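You operate a simulated robot arm through the tools that you are given. There is no shell and no other tool.

The job below is to be done with a simulated two-armed robot. You get a single attempt, and the scene is never put back.

TASK
Make a short coffee with the red capsule and serve it on the black saucer.
Fine: switch on, wait for the green lamp; lever shut and hands clear of the spout while it runs; machine off after; cup by its handle.

Only the result counts: the job must be done as asked and must still hold three seconds after the hand-in. Knocking over, shifting, dropping, spilling or breaking anything else fails it.

THE ROBOT
Two 6-joint arms with fingered hands on one trunk that stands fixed in place. Base frame: the origin is at the foot of the trunk, x ahead of it, y to its left, z up. Lengths are in mm, angles in degrees, forces in N, time in s.
The left shoulder is at [20, 157, 829], the right one opposite. With the tool pointing down near the work surface each hand reaches from about 100 to 820 mm from the base axis, measured 20 degrees to its own side. Payload 4.1 kg a hand.
The TCP of each hand is the grasp point between the finger pads, 33 mm short of the fingertips. In the tool frame z runs along the fingers and y along their closing line. The gripper opens to 112 mm; its body begins 39 mm behind the TCP. The gripper is a hand of 4 fingers: y runs from the thumb to the fingers, the wrist lies at [-16, -118, -200] in the tool frame, and closing takes about 1.5 s.
Orientation is that of the tool frame in the base frame, as [roll, pitch, yaw] about the fixed x, y, z axes, in that order (R = Rz(yaw) Ry(pitch) Rx(roll)). With the fingers straight down and the wrist toward the robot, the tool's x, y and z point along [0, 1, 0], [1, 0, 0] and [0, 0, -1] of the base frame.

THE INTERFACE
- The arms move only by the tool servo_tool. It takes "left_plan", "right_plan" or both (then of equal length, played together; a hand with none holds still); each is a list of rows, each an object (a shift or turn left out is 0, a gripper value left out holds the last) with "jaw": the gripper command, from -1 (fully open) to 1 (shut), values between in proportion; "translation": the shift along the base's x, y, z in mm, a list of three; "rotation": the turn, a rotation vector about the base's x, y, z in degrees, a list of three. In form: [{"jaw": jaw, "translation": [x, y, z], "rotation": [ax, ay, az]}, ...]. A call has 1 to 20 rows; each row is the pose to reach, as a shift and turn from the pose commanded when the call began. Rows are played at 5 a second. More than 50 mm and 8.6 degrees between two rows, or a gripper value outside its range, and nothing of the call is played. A pose out of reach is approached as far as the arm can. The call stops where the force on the tool passes 90 N (or 10 N more than at its start, if that is more) or the arm is blocked; 0.2 s more then pass. The fingers move at their own pace (about 72 mm/s each) and stop on an object; they squeeze with about 31 N. The grip force told is the motor's: it shows also when the fingers shut on nothing. Time passes only in rows, and 0.2 s behind the last, so rows that repeat a pose let the fingers close. It gives the time, the measured TCP pose, the force on the tool (base axes), the opening and the grip force at its end, in the units of the frame above (readings bear some noise), with the torque about the TCP (base axes, N m) and any sound that the robot's microphone picked up.
- Cameras (640 x 400 px; columns grow to the right, rows downward): "scene" is now at [61.5, -1, 1472.3]; the picture's right is [-0.02, -1.00, 0.00], its down [-0.46, 0.01, -0.89] and it looks along [0.89, -0.02, -0.46] (base axes); focal length 234 px, centre (320, 200). "left" rides on the left gripper at [-66, -89, -130] in its tool frame; the picture's right is [-0.79, -0.29, 0.54], its down [0.55, -0.71, 0.44] and it looks along [0.26, 0.64, 0.72] (tool axes); focal length 247 px, centre (320, 200). "right" rides on the right gripper at [66, -89, -130] in its tool frame; the picture's right is [-0.79, 0.29, -0.54], its down [-0.55, -0.71, 0.44] and it looks along [-0.26, 0.64, 0.72] (tool axes); focal length 247 px, centre (320, 200). There is no depth. A picture from a camera that has moved, and an enlarged one, comes with that camera's place and axes in the base frame and with its lens.
- capture(camera): a new picture of that camera. It takes no simulated time.
- hand_shape(shape, hand): the hand has 4 fingers and takes this shape, open, in about a second: jaw (thumb against the fingers, like two jaws); tri (thumb and two fingers); tip (a fingertip pinch); poke (one finger out to press); point (the index stretched); flat (the hand flat); cup (the hand cupped); fist (a fist). The gripper value then closes the fingers along that shape, each until it touches; the sizes above hold for jaw. It gives what a move gives, with no picture.
- pan_tilt(pan, tilt): turns the head with the scene camera to pan (to the left, within 86 degrees either way) and tilt (down, from -29 to 69), counted from straight ahead of the robot. It gives what a move gives.
- close_up(camera, box): a new picture of the part [left, top, right, bottom] of that camera's present view, enlarged. It takes no simulated time.
- sign_off(): hands the job in; it is judged then, once.

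Nothing tells you positions but the pictures and the camera data. Unless the task says otherwise, let go and move clear before handing in.

The tools are called after "Emit:" as name(argument=value, ...) on one line, values as JSON. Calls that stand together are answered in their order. servo_tool: Moves the arms, as the interface text tells. Its arguments: {"type":"object","properties":{"left_plan":{"type":"array"},"right_plan":{"type":"array"}},"required":[]} The other tools are called the same way: hand_shape (shape, hand) gives the hand a shape; pan_tilt (pan, tilt) turns the head that bears the scene camera; capture (camera) takes a picture; close_up (camera, box) takes an enlarged picture of a part of a camera's view; sign_off () hands the job in.

At the start:

```text
time: 0.0
left_ee_pos: [302.2, 109.6, 1381.9]
left_tool_rot: [179.9, 0.0, 81.9]
left_contact_force: [0.7, 0.6, -0.5]
left_ft_torque: [-0.05, -0.03, 0.03]
left_finger_gap: 111.7
left_grasp_force: 0.1
left_shape: jaw
right_ee_pos: [334.6, -206.6, 1381.9]
right_tool_rot: [-179.9, 0.0, 81.8]
right_contact_force: [-0.2, 0.3, -0.1]
right_ft_torque: [0.0, 0.0, 0.01]
right_finger_gap: 111.6
right_grasp_force: 0.1
right_shape: jaw
head pan, tilt (commanded): [-1.2, 27.7]
```

scene: 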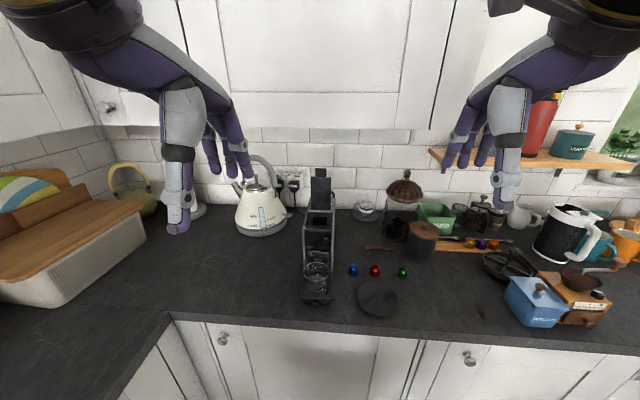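
right: 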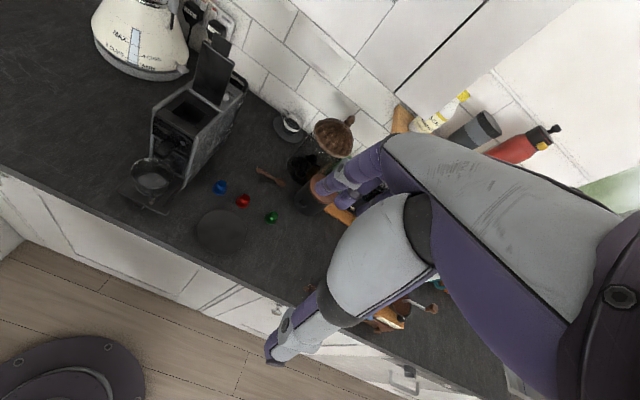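
left: 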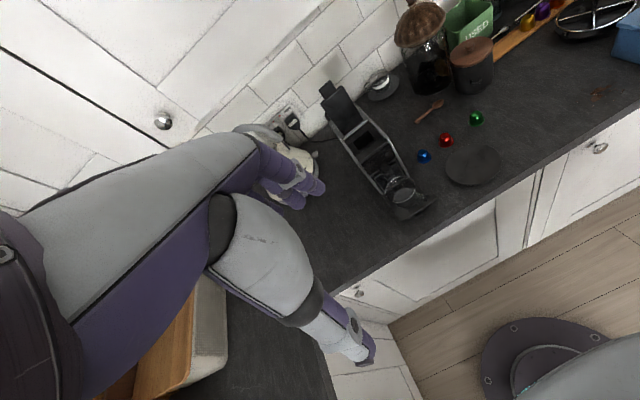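

I see a counter with a black capsule machine, its lever up, in the centre. A glass cup stands on its drip tray, with blue, red and green capsules and a black saucer to the right. I'll look closer before moving.

Emit:
close_up(camera="scene", box=[260, 150, 440, 330])

Emit:
close_up(camera="left", box=[310, 60, 510, 230])

Emit:
close_up(camera="right", box=[110, 30, 310, 260])

```text
2.22 times, centred on (350, 240) of scene
camera zoom: at [61.5, -1.0, 1472.3], right [-0.02, -1.0, 0.0], down [-0.46, 0.01, -0.89], along [0.89, -0.02, -0.46], focal length 520 px, centre (253, 111)
```

zoom: 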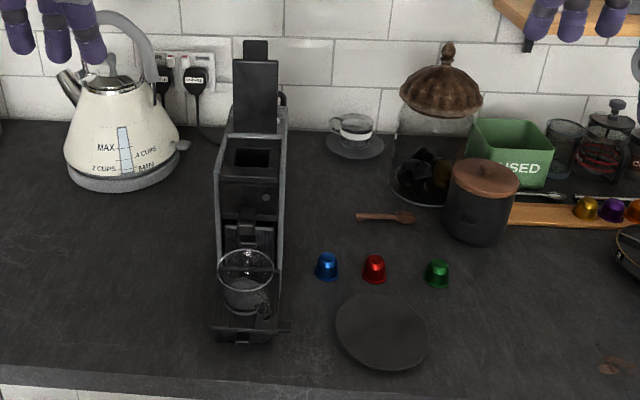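

```text
2.35 times, centred on (410, 145) of left
camera zoom: at [204.3, 57.2, 1510.9], right [-0.4, -0.74, -0.54], down [-0.62, 0.65, -0.44], along [0.67, 0.16, -0.72], focal length 581 px, centre (108, 329)
```

zoom: 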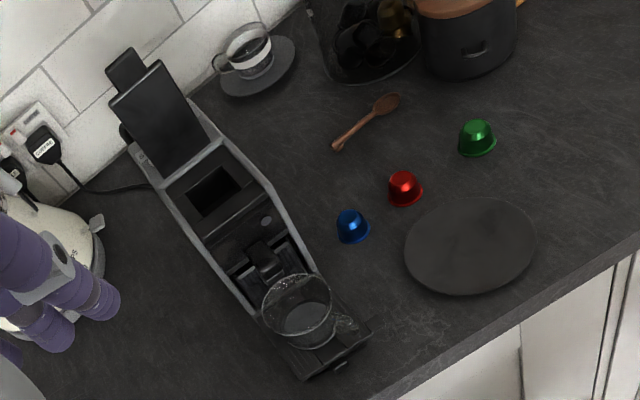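

```text
1.74 times, centred on (210, 145) of right
camera zoom: at [255.7, -127.7, 1511.1], right [0.17, -0.82, 0.54], down [-0.78, -0.45, -0.44], along [0.6, -0.35, -0.72], focal length 430 px, centre (511, 296)
```

zoom: 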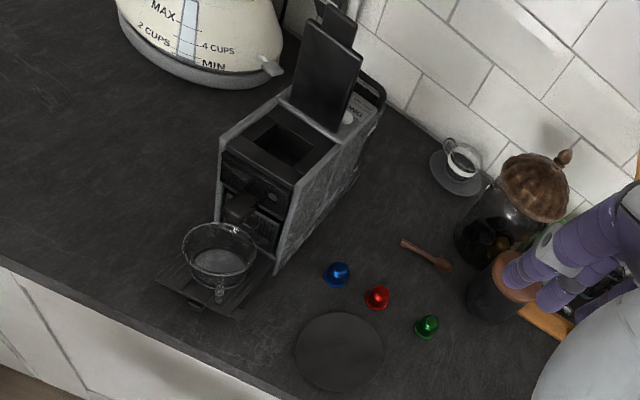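

The machine's hinged lid and lever are up. I need to find the buttons, lamp and switch, so I'll zoom in further.

Emit:
close_up(camera="scene", box=[290, 160, 350, 310])

Emit:
close_up(camera="scene", box=[300, 160, 345, 190])

Emit:
close_up(camera="scene", box=[295, 215, 345, 255])

Emit:
close_up(camera="right", box=[180, 20, 260, 100])

Emit:
close_up(camera="right", box=[115, 80, 255, 220])

Emit:
close_up(camera="left", box=[310, 70, 440, 230])

```text
2.67 times, centred on (320, 235) of scene
camera zoom: at [61.5, -1.0, 1472.3], right [-0.02, -1.0, 0.0], down [-0.46, 0.01, -0.89], along [0.89, -0.02, -0.46], focal length 624 px, centre (320, 107)
```

zoom: 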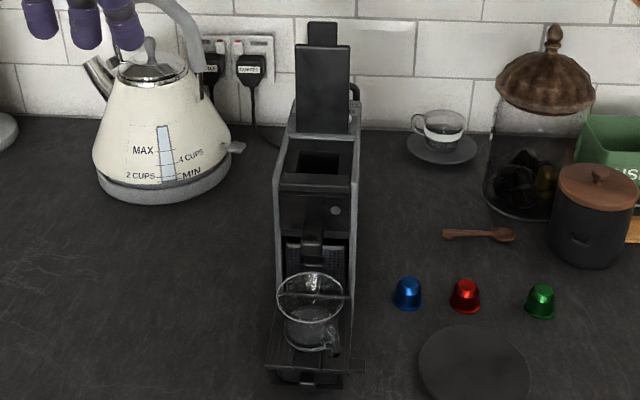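

```text
13.33 times, centred on (322, 175) of scene
camera zoom: at [61.5, -1.0, 1472.3], right [-0.02, -1.0, 0.0], down [-0.46, 0.01, -0.89], along [0.89, -0.02, -0.46], focal length 3122 px, centre (287, 533)
```

zoom: 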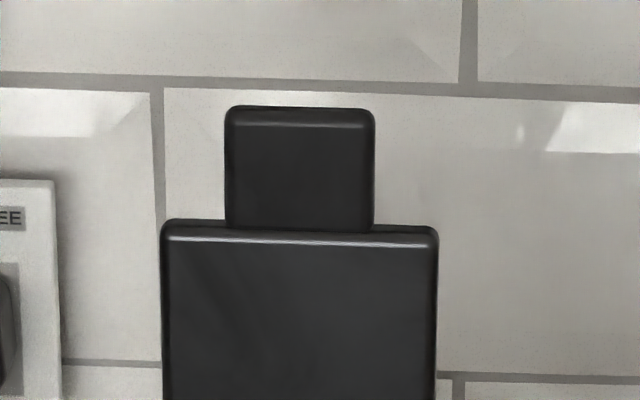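

```text
10.00 times, centred on (320, 235) of scene
camera zoom: at [61.5, -1.0, 1472.3], right [-0.02, -1.0, 0.0], down [-0.46, 0.01, -0.89], along [0.89, -0.02, -0.46], focal length 2342 px, centre (320, -150)
```

zoom: 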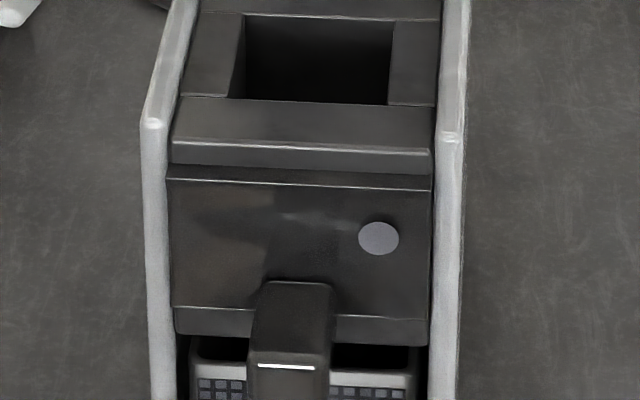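

```text
5.00 times, centred on (220, 60) of right
camera zoom: at [255.7, -127.7, 1511.1], right [0.17, -0.82, 0.54], down [-0.78, -0.45, -0.44], along [0.6, -0.35, -0.72], focal length 1235 px, centre (820, 900)
```

zoom: 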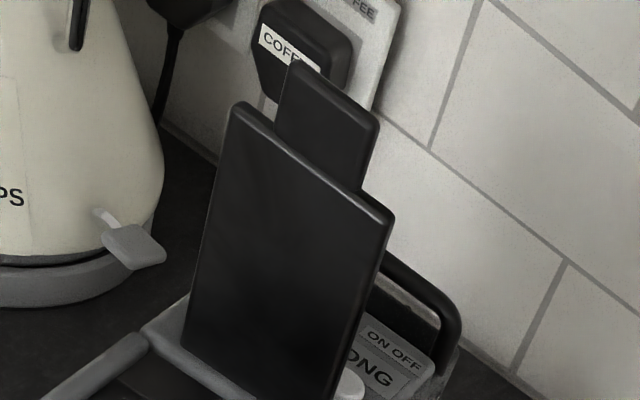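

```text
2.86 times, centred on (185, 150) of right
camera zoom: at [255.7, -127.7, 1511.1], right [0.17, -0.82, 0.54], down [-0.78, -0.45, -0.44], along [0.6, -0.35, -0.72], focal length 706 px, centre (706, 343)
```

zoom: 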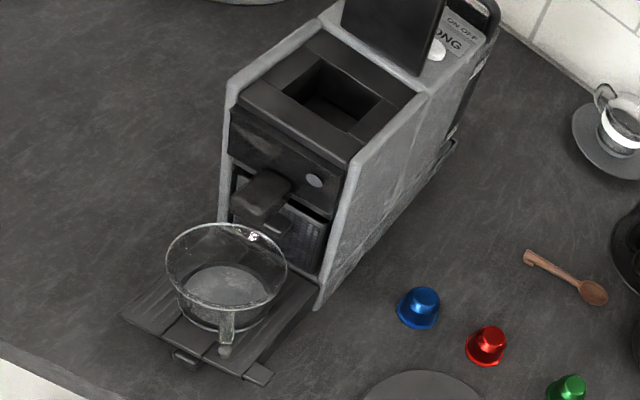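

```text
2.50 times, centred on (375, 150) of left
camera zoom: at [204.3, 57.2, 1510.9], right [-0.4, -0.74, -0.54], down [-0.62, 0.65, -0.44], along [0.67, 0.16, -0.72], focal length 617 px, centre (182, 325)
```

zoom: 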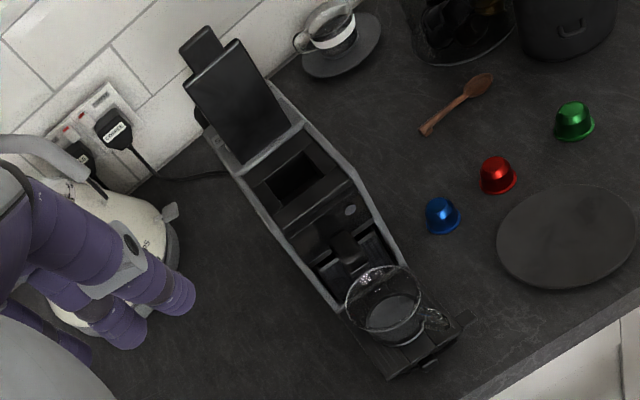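

I take the red capsule to be near (604,-185,935), the black saucer near (507,-171), and the cup near (545,-2) under the spout. The capsule hole is near (630,0,1105), with SHORT/LONG/ON-OFF controls behind the raised lever. I'll bring the right hand over for a closer view.

Emit:
servo_tool(right_plan=[{"jaw": -1, "translation": [20, 5, -35], "rotation": [0, 0, 2]}, {"translation": [40, 5, -70], "rotation": [0, 0, 4]}, {"translation": [60, 5, -105], "rotation": [0, 0, 6]}, {"translation": [80, 5, -140], "rotation": [0, 0, 8]}, {"translation": [100, 5, -175], "rotation": [0, 0, 8]}, {"translation": [110, 5, -200], "rotation": [0, 0, 8]}])

Emit:
capture(camera="right")

Emit:
capture(camera="scene")

```text
time: 1.4
left_ee_pos: [302.2, 109.9, 1381.0]
left_tool_rot: [180.0, 0.0, 81.9]
left_contact_force: [-0.3, -0.3, -0.2]
left_ft_torque: [0.01, -0.02, 0.02]
left_finger_gap: 111.6
left_grasp_force: 0.0
left_shape: jaw
right_ee_pos: [445.0, -201.3, 1183.2]
right_tool_rot: [179.9, -0.1, 89.8]
right_contact_force: [-0.7, 0.0, 0.4]
right_ft_torque: [0.02, 0.0, -0.04]
right_finger_gap: 111.8
right_grasp_force: 0.0
right_shape: jaw
head pan, tilt (commanded): [-1.2, 27.7]
```

```text
taken
camera right: at [355.3, -134.9, 1312.7], right [0.28, -0.79, 0.54], down [-0.71, -0.55, -0.44], along [0.64, -0.26, -0.72], focal length 247 px, centre (320, 200)
```

right: 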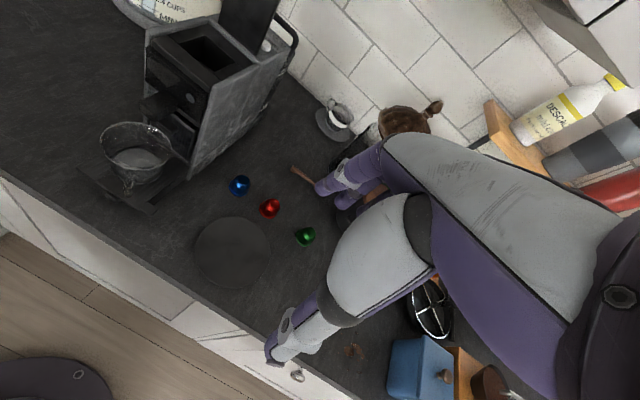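

```text
taken
camera scene: at [61.3, -1.0, 1472.3], right [-0.02, -1.0, 0.0], down [-0.46, 0.01, -0.89], along [0.89, -0.02, -0.46], focal length 234 px, centre (320, 200)
```

scene: 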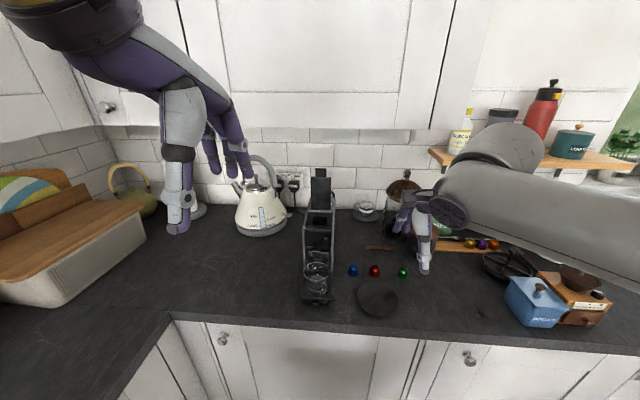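

The right hand is hovering over the capsules in jaw shape. I'll try the fingertip-pinch shape and look at where the tips come together.

Emit:
hand_shape(hand="right", shape="tip")

Emit:
capture(camera="right")

Emit:
close_up(camera="scene", box=[370, 170, 480, 290])

Emit:
close_up(camera="right", box=[90, 80, 330, 300])

```text
time: 2.3
left_ee_pos: [302.4, 111.3, 1379.7]
left_tool_rot: [-180.0, 0.1, 81.8]
left_contact_force: [0.0, -0.6, 0.2]
left_ft_torque: [0.0, 0.01, 0.04]
left_finger_gap: 111.4
left_grasp_force: 0.0
left_shape: jaw
right_ee_pos: [445.3, -201.1, 1183.1]
right_tool_rot: [-180.0, -0.1, 89.8]
right_contact_force: [-0.7, -0.9, 0.3]
right_ft_torque: [0.01, -0.02, -0.05]
right_finger_gap: 111.9
right_grasp_force: 0.1
right_shape: tip
head pan, tilt (commanded): [-1.2, 27.7]
```

```text
taken
camera right: at [355.4, -134.8, 1313.1], right [0.28, -0.79, 0.54], down [-0.71, -0.55, -0.44], along [0.64, -0.26, -0.72], focal length 247 px, centre (320, 200)
```

right: 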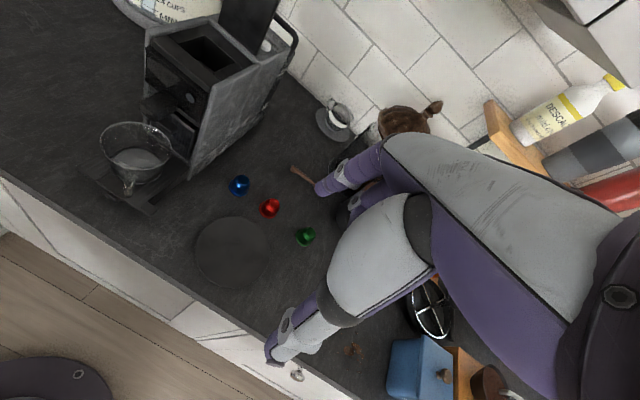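

```text
3.33 times, centred on (425, 230) of scene
camera zoom: at [61.5, -1.0, 1472.3], right [-0.02, -1.0, 0.0], down [-0.46, 0.01, -0.89], along [0.89, -0.02, -0.46], focal length 780 px, centre (-30, 100)
```

zoom: 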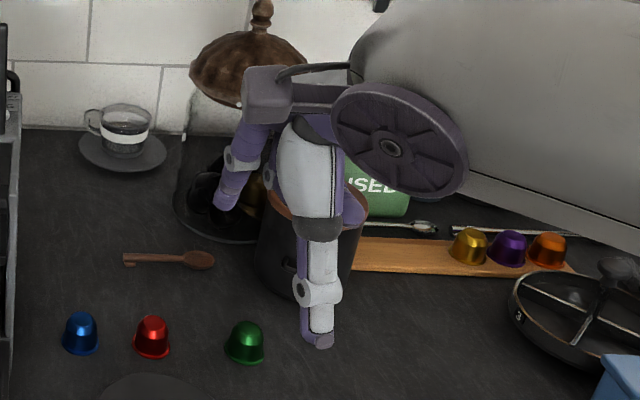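

```text
1.82 times, centred on (210, 190) of right
camera zoom: at [355.4, -134.8, 1313.1], right [0.28, -0.79, 0.54], down [-0.71, -0.55, -0.44], along [0.64, -0.26, -0.72], focal length 449 px, centre (520, 218)
```

zoom: 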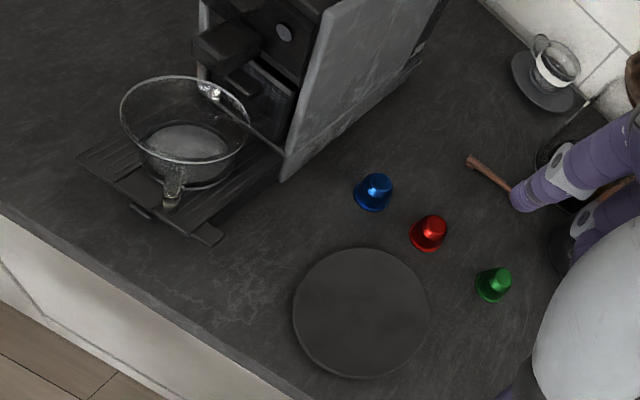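

I'll close the pinch in free air to see where the fingertips meet. At the same time I'll swing the left hand round so its camera can watch the machine from the side.

Emit:
servo_tool(right_plan=[{"jaw": 0.7}, {"jaw": 0.7}, {"jaw": 0.7}, {"jaw": 0.7}, {"jaw": 0.7}, {"jaw": 0.7}, {"jaw": 0.7}, {"jaw": 0.7}], left_plan=[{"jaw": -1, "translation": [0, 20, -10], "rotation": [0, 0, -5]}, {"translation": [10, 50, -20], "rotation": [0, 0, -12]}, {"translation": [20, 80, -30], "rotation": [0, 0, -19]}, {"translation": [30, 110, -40], "rotation": [0, 0, -26]}, {"translation": [40, 140, -50], "rotation": [0, 0, -33]}, {"translation": [60, 160, -60], "rotation": [0, 0, -40]}, {"translation": [80, 180, -70], "rotation": [0, 0, -46]}, {"translation": [100, 200, -80], "rotation": [0, 0, -52]}])

Emit:
capture(camera="right")

Emit:
capture(camera="left")

Emit:
capture(camera="scene")

```text
time: 4.1
left_ee_pos: [400.9, 309.3, 1298.5]
left_tool_rot: [179.9, -0.1, 29.6]
left_contact_force: [-1.3, -0.3, 1.0]
left_ft_torque: [0.0, -0.02, 0.02]
left_finger_gap: 112.0
left_grasp_force: 0.1
left_shape: jaw
right_ee_pos: [444.8, -200.6, 1183.7]
right_tool_rot: [-180.0, 0.1, 89.8]
right_contact_force: [-0.6, 1.0, 0.0]
right_ft_torque: [0.04, -0.06, -0.01]
right_finger_gap: 17.1
right_grasp_force: 0.1
right_shape: tip
head pan, tilt (commanded): [-1.2, 27.7]
```

```text
taken
camera right: at [354.8, -135.0, 1313.2], right [0.28, -0.79, 0.54], down [-0.71, -0.55, -0.44], along [0.64, -0.26, -0.72], focal length 247 px, centre (320, 200)
```

right: 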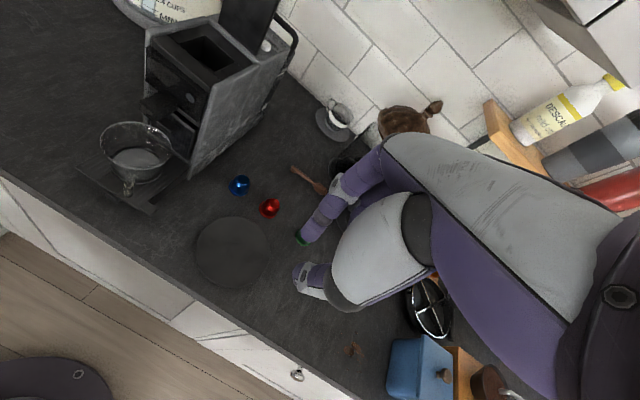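

```text
taken
camera left: at [299.7, 353.3, 1428.0], right [-0.83, -0.14, -0.54], down [0.13, 0.89, -0.44], along [0.54, -0.43, -0.72], focal length 247 px, centre (320, 200)
```

left: 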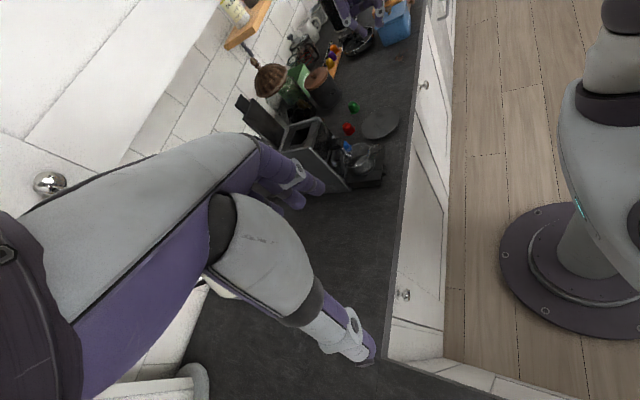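

```text
taken
camera scene: at [60.8, -1.2, 1472.3], right [-0.02, -1.0, 0.0], down [-0.46, 0.01, -0.89], along [0.89, -0.02, -0.46], focal length 234 px, centre (320, 200)
```

scene: 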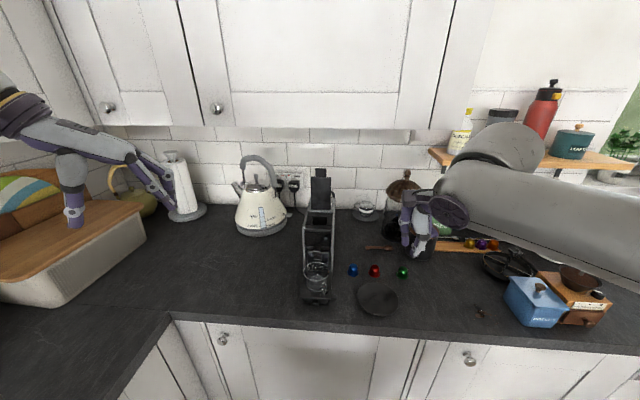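

The pinch closes neatly in front of the hand. I'll zoom in from the left camera to see the machine's side and top, and look more closely at the closed pinch.

Emit:
close_up(camera="left", box=[220, 80, 420, 205])

Emit:
close_up(camera="left", box=[230, 85, 310, 135])

Emit:
close_up(camera="scene", box=[370, 170, 480, 290])

Emit:
close_up(camera="right", box=[230, 150, 430, 310])

Emit:
close_up(camera="right", box=[130, 0, 310, 190])

```text
3.20 times, centred on (320, 142) of left
camera zoom: at [299.7, 353.3, 1428.0], right [-0.83, -0.14, -0.54], down [0.13, 0.89, -0.44], along [0.54, -0.43, -0.72], focal length 790 px, centre (320, 384)
```

zoom: 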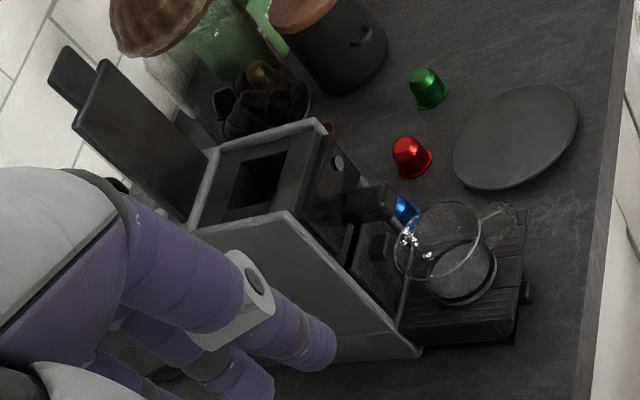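

```text
8.00 times, centred on (270, 110) of left
camera zoom: at [299.7, 353.3, 1428.0], right [-0.83, -0.14, -0.54], down [0.13, 0.89, -0.44], along [0.54, -0.43, -0.72], focal length 1976 px, centre (720, 920)
```

zoom: 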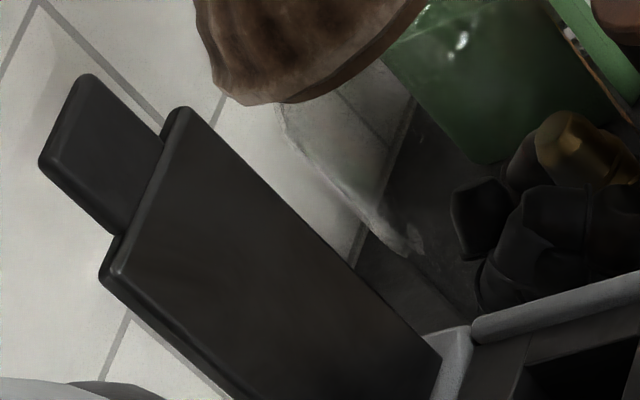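

```text
3.33 times, centred on (425, 230) of scene
camera zoom: at [60.8, -1.2, 1472.3], right [-0.02, -1.0, 0.0], down [-0.46, 0.01, -0.89], along [0.89, -0.02, -0.46], focal length 780 px, centre (-30, 100)
```

zoom: 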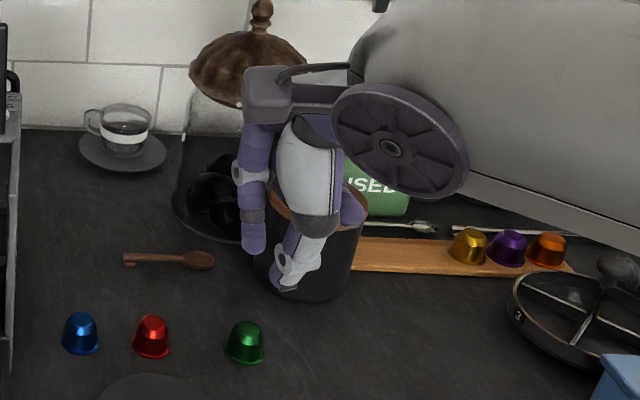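

```text
2.50 times, centred on (330, 230) of right
camera zoom: at [354.8, -135.0, 1313.2], right [0.28, -0.79, 0.54], down [-0.71, -0.55, -0.44], along [0.64, -0.26, -0.72], focal length 617 px, centre (295, 125)
```

zoom: 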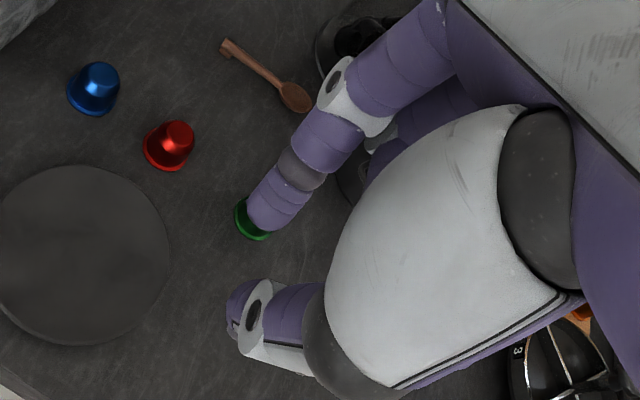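

```text
2.11 times, centred on (220, 95) of right
camera zoom: at [354.8, -135.0, 1313.2], right [0.28, -0.79, 0.54], down [-0.71, -0.55, -0.44], along [0.64, -0.26, -0.72], focal length 520 px, centre (530, 421)
```

zoom: 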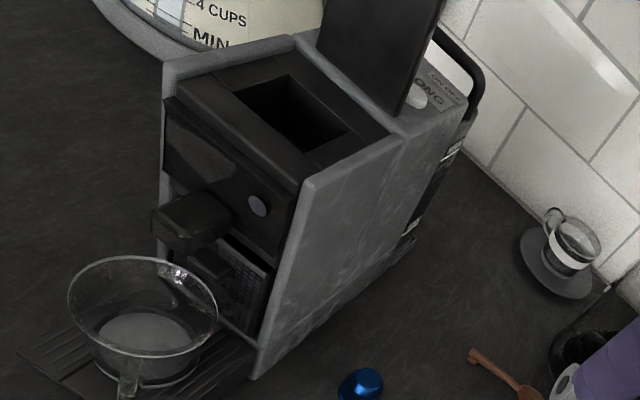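

The machine axis runs nearly along x (yaw about -6°), with the raised lid at x≈668-680, z 1120-1246. I'll move the right hand so its camera sees the controls behind the lid from the right, staying clear of the machine.

Emit:
servo_tool(right_plan=[{"jaw": 0.7, "translation": [10, -10, 25], "rotation": [0, 0, 7]}, {"translation": [25, -15, 50], "rotation": [0, 0, 14]}, {"translation": [45, -15, 75], "rotation": [0, 0, 21]}, {"translation": [65, -10, 90], "rotation": [0, 0, 28]}, {"translation": [85, 0, 90], "rotation": [0, 0, 35]}, {"translation": [105, 15, 90], "rotation": [0, 0, 42]}, {"translation": [125, 30, 90], "rotation": [0, 0, 49]}, {"translation": [140, 45, 90], "rotation": [0, 0, 55]}, {"translation": [149, 55, 90], "rotation": [0, 0, 60]}])

Emit:
capture(camera="right")

Emit:
capture(camera="scene")

```text
time: 6.1
left_ee_pos: [402.3, 309.2, 1297.6]
left_tool_rot: [-180.0, 0.1, 29.8]
left_contact_force: [0.5, 0.8, -0.4]
left_ft_torque: [-0.05, 0.05, -0.03]
left_finger_gap: 111.8
left_grasp_force: 0.1
left_shape: jaw
right_ee_pos: [538.9, -154.7, 1226.9]
right_tool_rot: [-179.9, -0.2, 148.9]
right_contact_force: [-0.3, 0.1, -0.1]
right_ft_torque: [-0.04, 0.05, 0.03]
right_finger_gap: 17.1
right_grasp_force: 0.0
right_shape: tip
right hand out of reach, approached as far as the arm can: row 6, 7, 8, 9
head pan, tilt (commanded): [-1.2, 27.7]
```

```text
taken
camera right: at [436.2, -197.3, 1356.1], right [0.83, -0.16, 0.54], down [0.11, -0.89, -0.44], along [0.55, 0.42, -0.72], focal length 247 px, centre (320, 200)
```

right: 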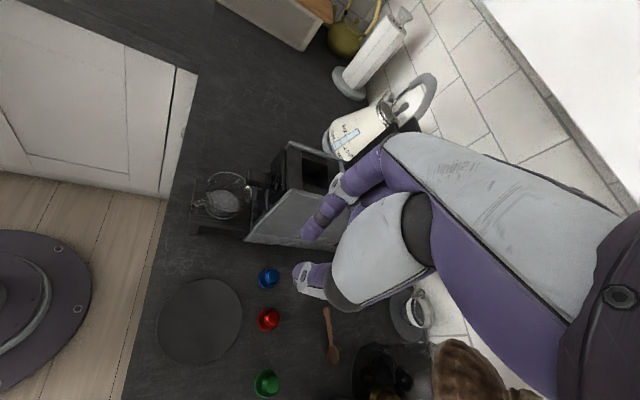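

```text
taken
camera scene: at [62.2, -0.6, 1472.2], right [-0.02, -1.0, 0.0], down [-0.47, 0.01, -0.89], along [0.89, -0.02, -0.47], focal length 234 px, centre (320, 200)
```

scene: 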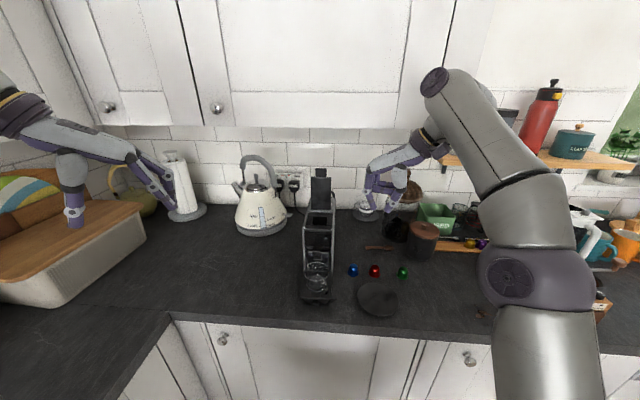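

The right hand reached (539,-155,1227), which is near its limit at this height. I'll zoom in from here on the machine and its rear controls.

Emit:
close_up(camera="right", box=[180, 120, 380, 260])

Emit:
close_up(camera="right", box=[320, 120, 440, 190])

Emit:
close_up(camera="left", box=[230, 90, 400, 200])

```text
2.86 times, centred on (280, 190) of right
camera zoom: at [436.2, -197.3, 1356.1], right [0.83, -0.16, 0.54], down [0.11, -0.89, -0.44], along [0.55, 0.42, -0.72], focal length 706 px, centre (434, 229)
```

zoom: 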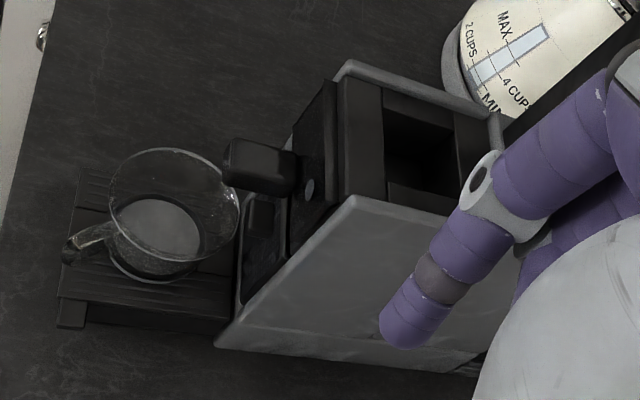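

```text
5.33 times, centred on (380, 155) of right
camera zoom: at [436.2, -197.3, 1356.1], right [0.83, -0.16, 0.54], down [0.11, -0.89, -0.44], along [0.55, 0.42, -0.72], focal length 1317 px, centre (0, 440)
```

zoom: 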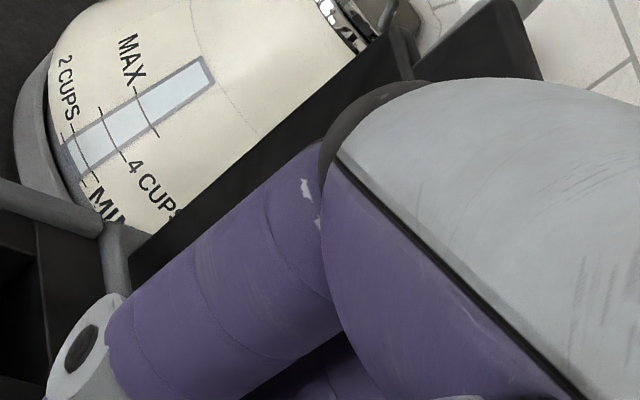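

```text
3.64 times, centred on (315, 145) of left
camera zoom: at [301.0, 353.2, 1427.8], right [-0.83, -0.15, -0.54], down [0.13, 0.89, -0.44], along [0.54, -0.43, -0.72], focal length 898 px, centre (338, 400)
```

zoom: 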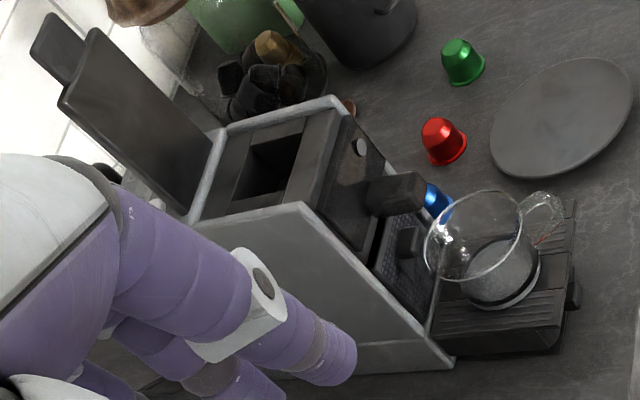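

The spout tip is at about (545,-2,1060), right above the cup, so the cup is well placed. The spout will be clear as long as I work from above or the rear. I'll make a small test move to check how commands behave after the out-of-reach row, and re-open the pinch part way.

Emit:
servo_tool(right_plan=[{"jaw": 0.1, "translation": [-10, -5, -40]}, {"translation": [-10, -10, -80]}, {"translation": [-10, -15, -120]}])

```text
time: 6.9
left_ee_pos: [401.8, 308.7, 1298.4]
left_tool_rot: [180.0, 0.0, 29.8]
left_contact_force: [-0.4, 0.7, 0.2]
left_ft_torque: [0.02, -0.02, 0.01]
left_finger_gap: 111.7
left_grasp_force: 0.0
left_shape: jaw
right_ee_pos: [529.2, -168.9, 1105.8]
right_tool_rot: [180.0, 0.1, 149.8]
right_contact_force: [0.4, 0.0, 0.0]
right_ft_torque: [-0.02, 0.05, -0.02]
right_finger_gap: 50.3
right_grasp_force: 0.1
right_shape: tip
head pan, tilt (commanded): [-1.2, 27.7]
```

Commands count from the reached pose, which is good. Now I'll tilt the hand 30° with the fingers leaning forward, so the palm stays off the lid later, and hover above the red capsule.

Emit:
servo_tool(right_plan=[{"jaw": 0.1, "translation": [15, -2, -15], "rotation": [-3.8, -6.5, 0]}, {"translation": [32, -5, -32], "rotation": [-7.6, -13, 0]}, {"translation": [48, -8, -50], "rotation": [-11.4, -19.5, 0]}, {"translation": [64, -10, -66], "rotation": [-15.1, -25.9, 0]}, {"translation": [64, -10, -66], "rotation": [-15.1, -25.9, 0]}])

Emit:
capture(camera="right")

Emit:
close_up(camera="scene", box=[330, 200, 450, 300])

Emit:
close_up(camera="left", box=[300, 60, 440, 160])

```text
time: 8.1
left_ee_pos: [400.9, 309.2, 1298.6]
left_tool_rot: [-180.0, 0.0, 29.9]
left_contact_force: [0.2, -0.5, -0.7]
left_ft_torque: [-0.01, 0.03, -0.02]
left_finger_gap: 111.5
left_grasp_force: 0.2
left_shape: jaw
right_ee_pos: [592.9, -179.2, 1040.7]
right_tool_rot: [-180.0, 30.0, 149.9]
right_contact_force: [-0.6, 0.1, 0.0]
right_ft_torque: [-0.02, 0.01, -0.01]
right_finger_gap: 50.1
right_grasp_force: 0.1
right_shape: tip
head pan, tilt (commanded): [-1.2, 27.7]
```

```text
taken
camera right: at [442.4, -194.9, 1119.8], right [0.5, 0.04, 0.86], down [0.25, -0.96, -0.1], along [0.83, 0.26, -0.5], focal length 247 px, centre (320, 200)
```

right: 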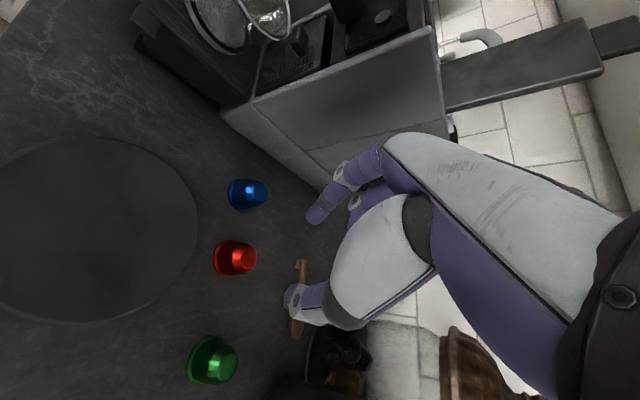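

```text
4.00 times, centred on (390, 250) of scene
camera zoom: at [61.5, -1.0, 1472.3], right [-0.02, -1.0, 0.0], down [-0.46, 0.01, -0.89], along [0.89, -0.02, -0.46], focal length 937 px, centre (40, 0)
```

zoom: 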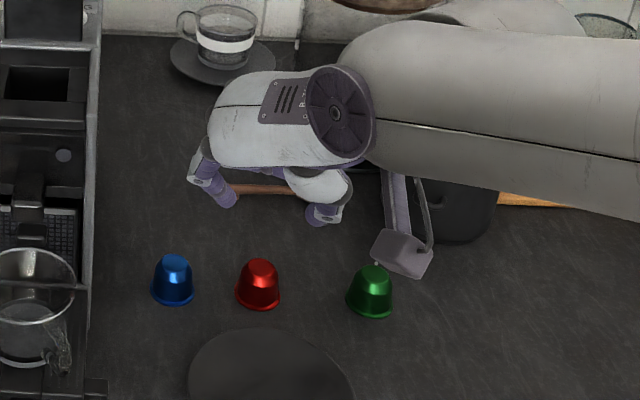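

```text
4.00 times, centred on (370, 110) of left
camera zoom: at [300.3, 352.9, 1428.0], right [-0.83, -0.15, -0.54], down [0.13, 0.89, -0.44], along [0.54, -0.43, -0.72], focal length 988 px, centre (120, 560)
```

zoom: 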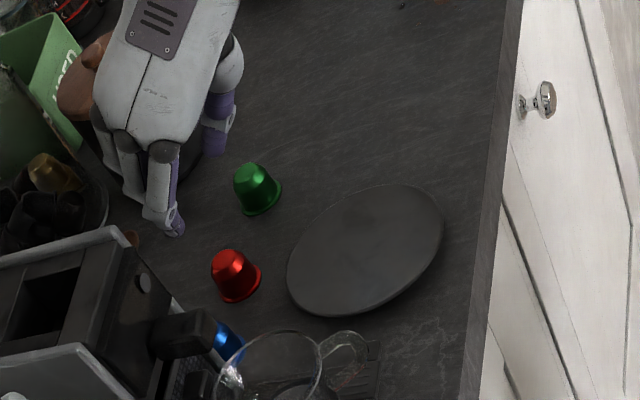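

The hand camera now views the capsules from low behind. I'll enlarge it to fix the red capsule's position and the counter height.

Emit:
close_up(camera="right", box=[170, 160, 350, 340])

Emit:
close_up(camera="scene", box=[340, 250, 420, 300])

Emit:
close_up(camera="left", box=[325, 90, 385, 140])

```text
2.22 times, centred on (260, 250) of right
camera zoom: at [442.4, -194.9, 1119.8], right [0.5, 0.04, 0.86], down [0.25, -0.96, -0.1], along [0.83, 0.26, -0.5], focal length 549 px, centre (453, 89)
```

zoom: 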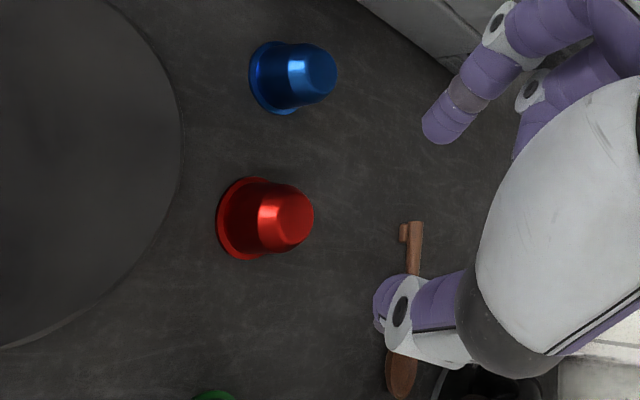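

```text
8.00 times, centred on (380, 275) of scene
camera zoom: at [61.5, -1.0, 1472.3], right [-0.02, -1.0, 0.0], down [-0.46, 0.01, -0.89], along [0.89, -0.02, -0.46], focal length 1873 px, centre (-160, -400)
```

zoom: 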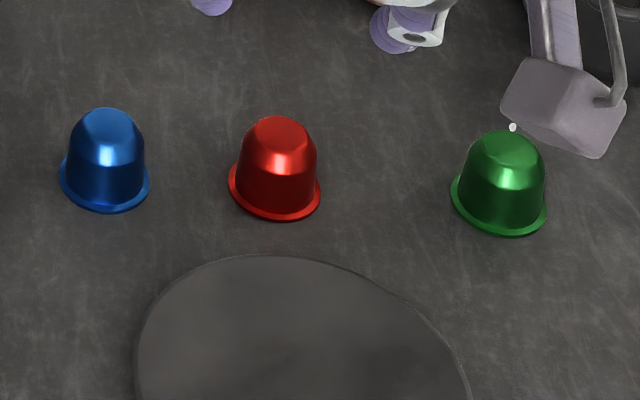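

```text
8.00 times, centred on (355, 115) of left
camera zoom: at [300.3, 352.9, 1428.0], right [-0.83, -0.15, -0.54], down [0.13, 0.89, -0.44], along [0.54, -0.43, -0.72], focal length 1976 px, centre (40, 880)
```

zoom: 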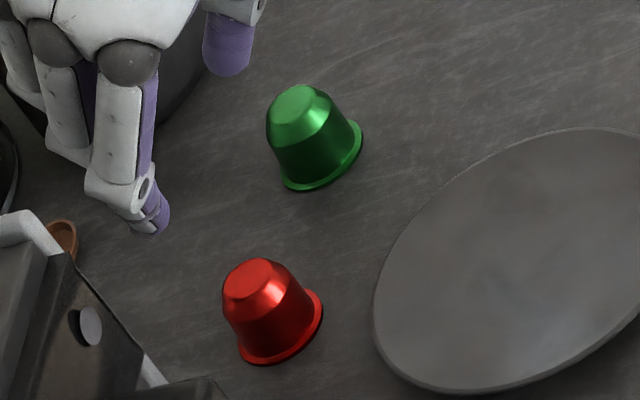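

Estimates agree on the red capsule at about (606,-185), with its top near z 948 and the counter near 920. I'll lower the open pinch to just above the capsule and check the alignment in the hand camera.

Emit:
servo_tool(right_plan=[{"jaw": 0.1, "translation": [3, -1, -25]}, {"translation": [5, -2, -48]}, {"translation": [5, -2, -48]}])

Emit:
close_up(camera="right", box=[170, 160, 350, 340])

Emit:
close_up(camera="scene", box=[340, 230, 420, 300])

Emit:
close_up(camera="left", box=[325, 90, 385, 140])

```text
time: 8.9
left_ee_pos: [401.7, 309.3, 1299.3]
left_tool_rot: [-179.9, 0.0, 29.9]
left_contact_force: [-0.6, 0.0, 0.0]
left_ft_torque: [-0.02, -0.01, 0.0]
left_finger_gap: 112.0
left_grasp_force: 0.1
left_shape: jaw
right_ee_pos: [595.3, -181.1, 993.9]
right_tool_rot: [180.0, 30.0, 149.7]
right_contact_force: [-0.1, -0.8, 0.9]
right_ft_torque: [0.0, 0.0, -0.05]
right_finger_gap: 49.9
right_grasp_force: 0.1
right_shape: tip
head pan, tilt (commanded): [-1.2, 27.7]
```

```text
2.22 times, centred on (260, 250) of right
camera zoom: at [445.3, -197.3, 1072.8], right [0.5, 0.04, 0.86], down [0.24, -0.96, -0.1], along [0.83, 0.26, -0.5], focal length 549 px, centre (453, 89)
```

zoom: 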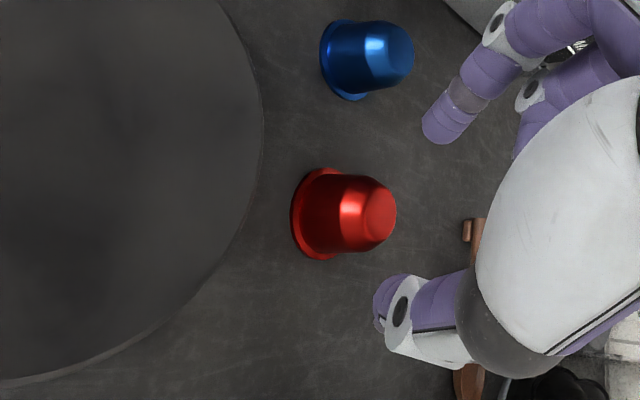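

```text
5.71 times, centred on (380, 265) of scene
camera zoom: at [61.5, -1.0, 1472.3], right [-0.02, -1.0, 0.0], down [-0.46, 0.01, -0.89], along [0.89, -0.02, -0.46], focal length 1338 px, centre (-23, -171)
```

zoom: 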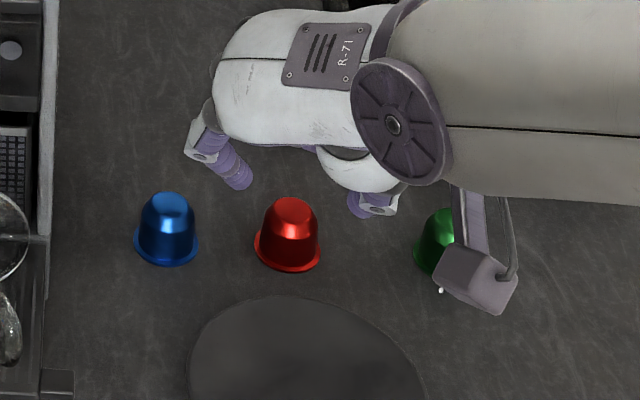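

```text
8.00 times, centred on (355, 115) of left
camera zoom: at [300.3, 352.9, 1428.0], right [-0.83, -0.15, -0.54], down [0.13, 0.89, -0.44], along [0.54, -0.43, -0.72], focal length 1976 px, centre (40, 880)
```

zoom: 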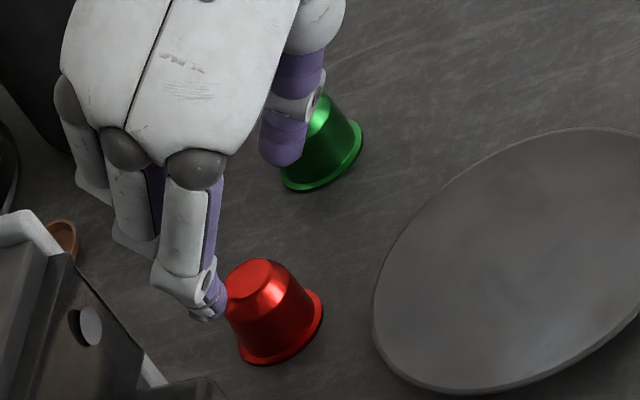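

The pinch is centred over the red capsule within a few mm. I'll descend slowly, checking the contact force.

Emit:
servo_tool(right_plan=[{"jaw": 0.1, "translation": [3, 2, -12]}, {"translation": [4, 2, -22]}, {"translation": [4, 2, -30]}, {"translation": [4, 2, -30]}])

Emit:
close_up(camera="right", box=[170, 160, 350, 340])

Emit:
close_up(camera="scene", box=[340, 230, 420, 300])

Emit:
close_up(camera="left", box=[325, 90, 385, 140])

```text
time: 9.9
left_ee_pos: [400.6, 309.3, 1298.1]
left_tool_rot: [-179.9, 0.0, 29.8]
left_contact_force: [-0.3, -0.4, 0.0]
left_ft_torque: [-0.03, 0.0, 0.01]
left_finger_gap: 111.8
left_grasp_force: 0.0
left_shape: jaw
right_ee_pos: [599.5, -180.5, 972.3]
right_tool_rot: [-180.0, 29.9, 149.9]
right_contact_force: [0.2, -0.2, 0.4]
right_ft_torque: [-0.01, 0.01, 0.0]
right_finger_gap: 50.1
right_grasp_force: 0.0
right_shape: tip
right hand out of reach, approached as far as the arm can: row 3, 4
head pan, tilt (commanded): [-1.2, 27.7]
```

```text
2.22 times, centred on (260, 250) of right
camera zoom: at [449.1, -195.7, 1051.5], right [0.51, 0.04, 0.86], down [0.25, -0.96, -0.1], along [0.83, 0.26, -0.5], focal length 549 px, centre (453, 89)
```

zoom: 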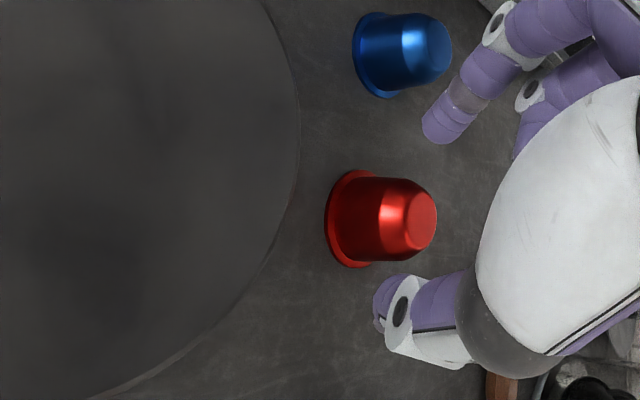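

```text
5.71 times, centred on (380, 265) of scene
camera zoom: at [61.5, -1.0, 1472.3], right [-0.02, -1.0, 0.0], down [-0.46, 0.01, -0.89], along [0.89, -0.02, -0.46], focal length 1338 px, centre (-23, -171)
```

zoom: 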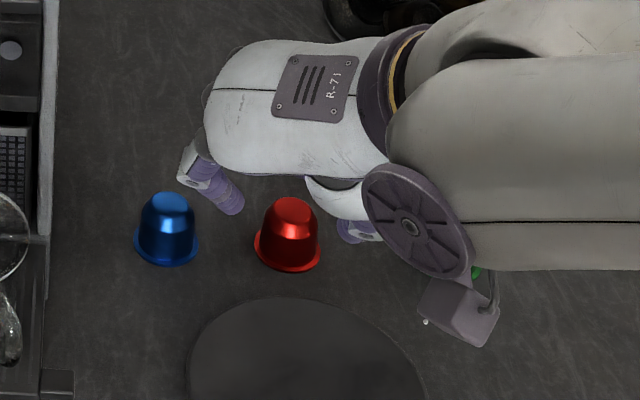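

```text
8.00 times, centred on (355, 115) of left
camera zoom: at [300.4, 352.9, 1428.0], right [-0.83, -0.15, -0.54], down [0.13, 0.89, -0.44], along [0.54, -0.43, -0.72], focal length 1976 px, centre (40, 880)
```

zoom: 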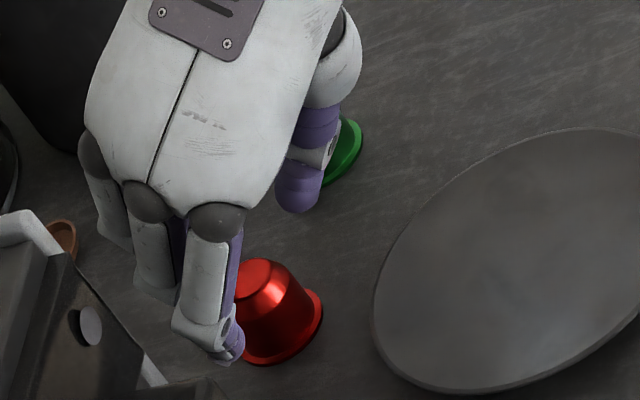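

The arm can't go below z≈972 in this tilted pose. I'll raise it slightly, reduce the tilt to about 15°, and try the descent again.

Emit:
servo_tool(right_plan=[{"jaw": 0.1, "translation": [1, 0, 12]}, {"translation": [3, -1, 22], "rotation": [3.75, 6.5, 0]}, {"translation": [6, -2, 22], "rotation": [7.5, 13, 0]}, {"translation": [6, -2, 12], "rotation": [7.5, 13, 0]}, {"translation": [6, -2, 2], "rotation": [7.5, 13, 0]}, {"translation": [6, -2, -5], "rotation": [7.5, 13, 0]}, {"translation": [6, -2, -9], "rotation": [7.5, 13, 0]}, {"translation": [6, -2, -9], "rotation": [7.5, 13, 0]}])

Emit:
close_up(camera="right", box=[170, 160, 350, 340])

Emit:
close_up(camera="scene", box=[340, 230, 420, 300])

Emit:
close_up(camera="left", box=[325, 90, 385, 140])

```text
time: 11.7
left_ee_pos: [401.2, 309.1, 1299.0]
left_tool_rot: [180.0, 0.1, 29.8]
left_contact_force: [0.9, -0.3, 0.5]
left_ft_torque: [0.0, 0.02, 0.0]
left_finger_gap: 111.6
left_grasp_force: 0.1
left_shape: jaw
right_ee_pos: [606.2, -180.5, 963.0]
right_tool_rot: [-179.8, 15.0, 149.9]
right_contact_force: [-0.2, -0.4, -0.1]
right_ft_torque: [0.02, -0.01, -0.02]
right_finger_gap: 49.8
right_grasp_force: 0.0
right_shape: tip
head pan, tilt (commanded): [-1.2, 27.7]
```

```text
2.22 times, centred on (260, 250) of right
camera zoom: at [478.2, -209.8, 1071.6], right [0.69, -0.07, 0.72], down [0.2, -0.94, -0.28], along [0.7, 0.34, -0.63], focal length 549 px, centre (453, 89)
```

zoom: 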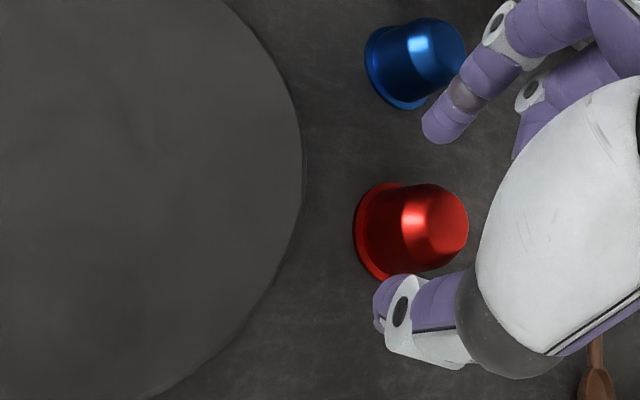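

```text
5.71 times, centred on (380, 265) of scene
camera zoom: at [61.5, -1.0, 1472.3], right [-0.02, -1.0, 0.0], down [-0.46, 0.01, -0.89], along [0.89, -0.02, -0.46], focal length 1338 px, centre (-23, -171)
```

zoom: 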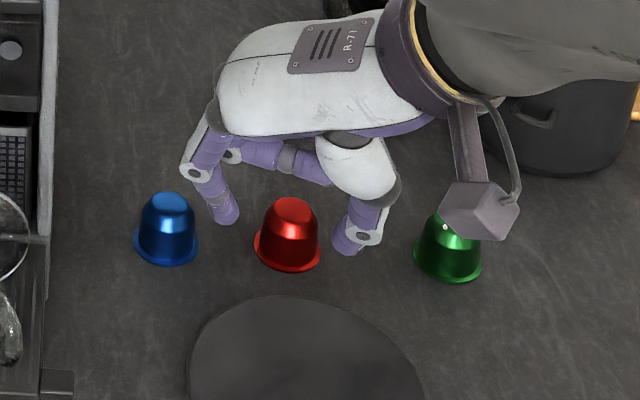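

```text
8.00 times, centred on (355, 115) of left
camera zoom: at [300.4, 352.9, 1428.0], right [-0.83, -0.15, -0.54], down [0.13, 0.89, -0.44], along [0.54, -0.43, -0.72], focal length 1976 px, centre (40, 880)
```

zoom: 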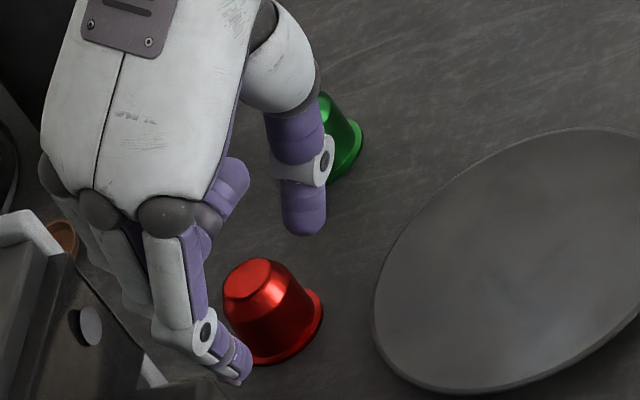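

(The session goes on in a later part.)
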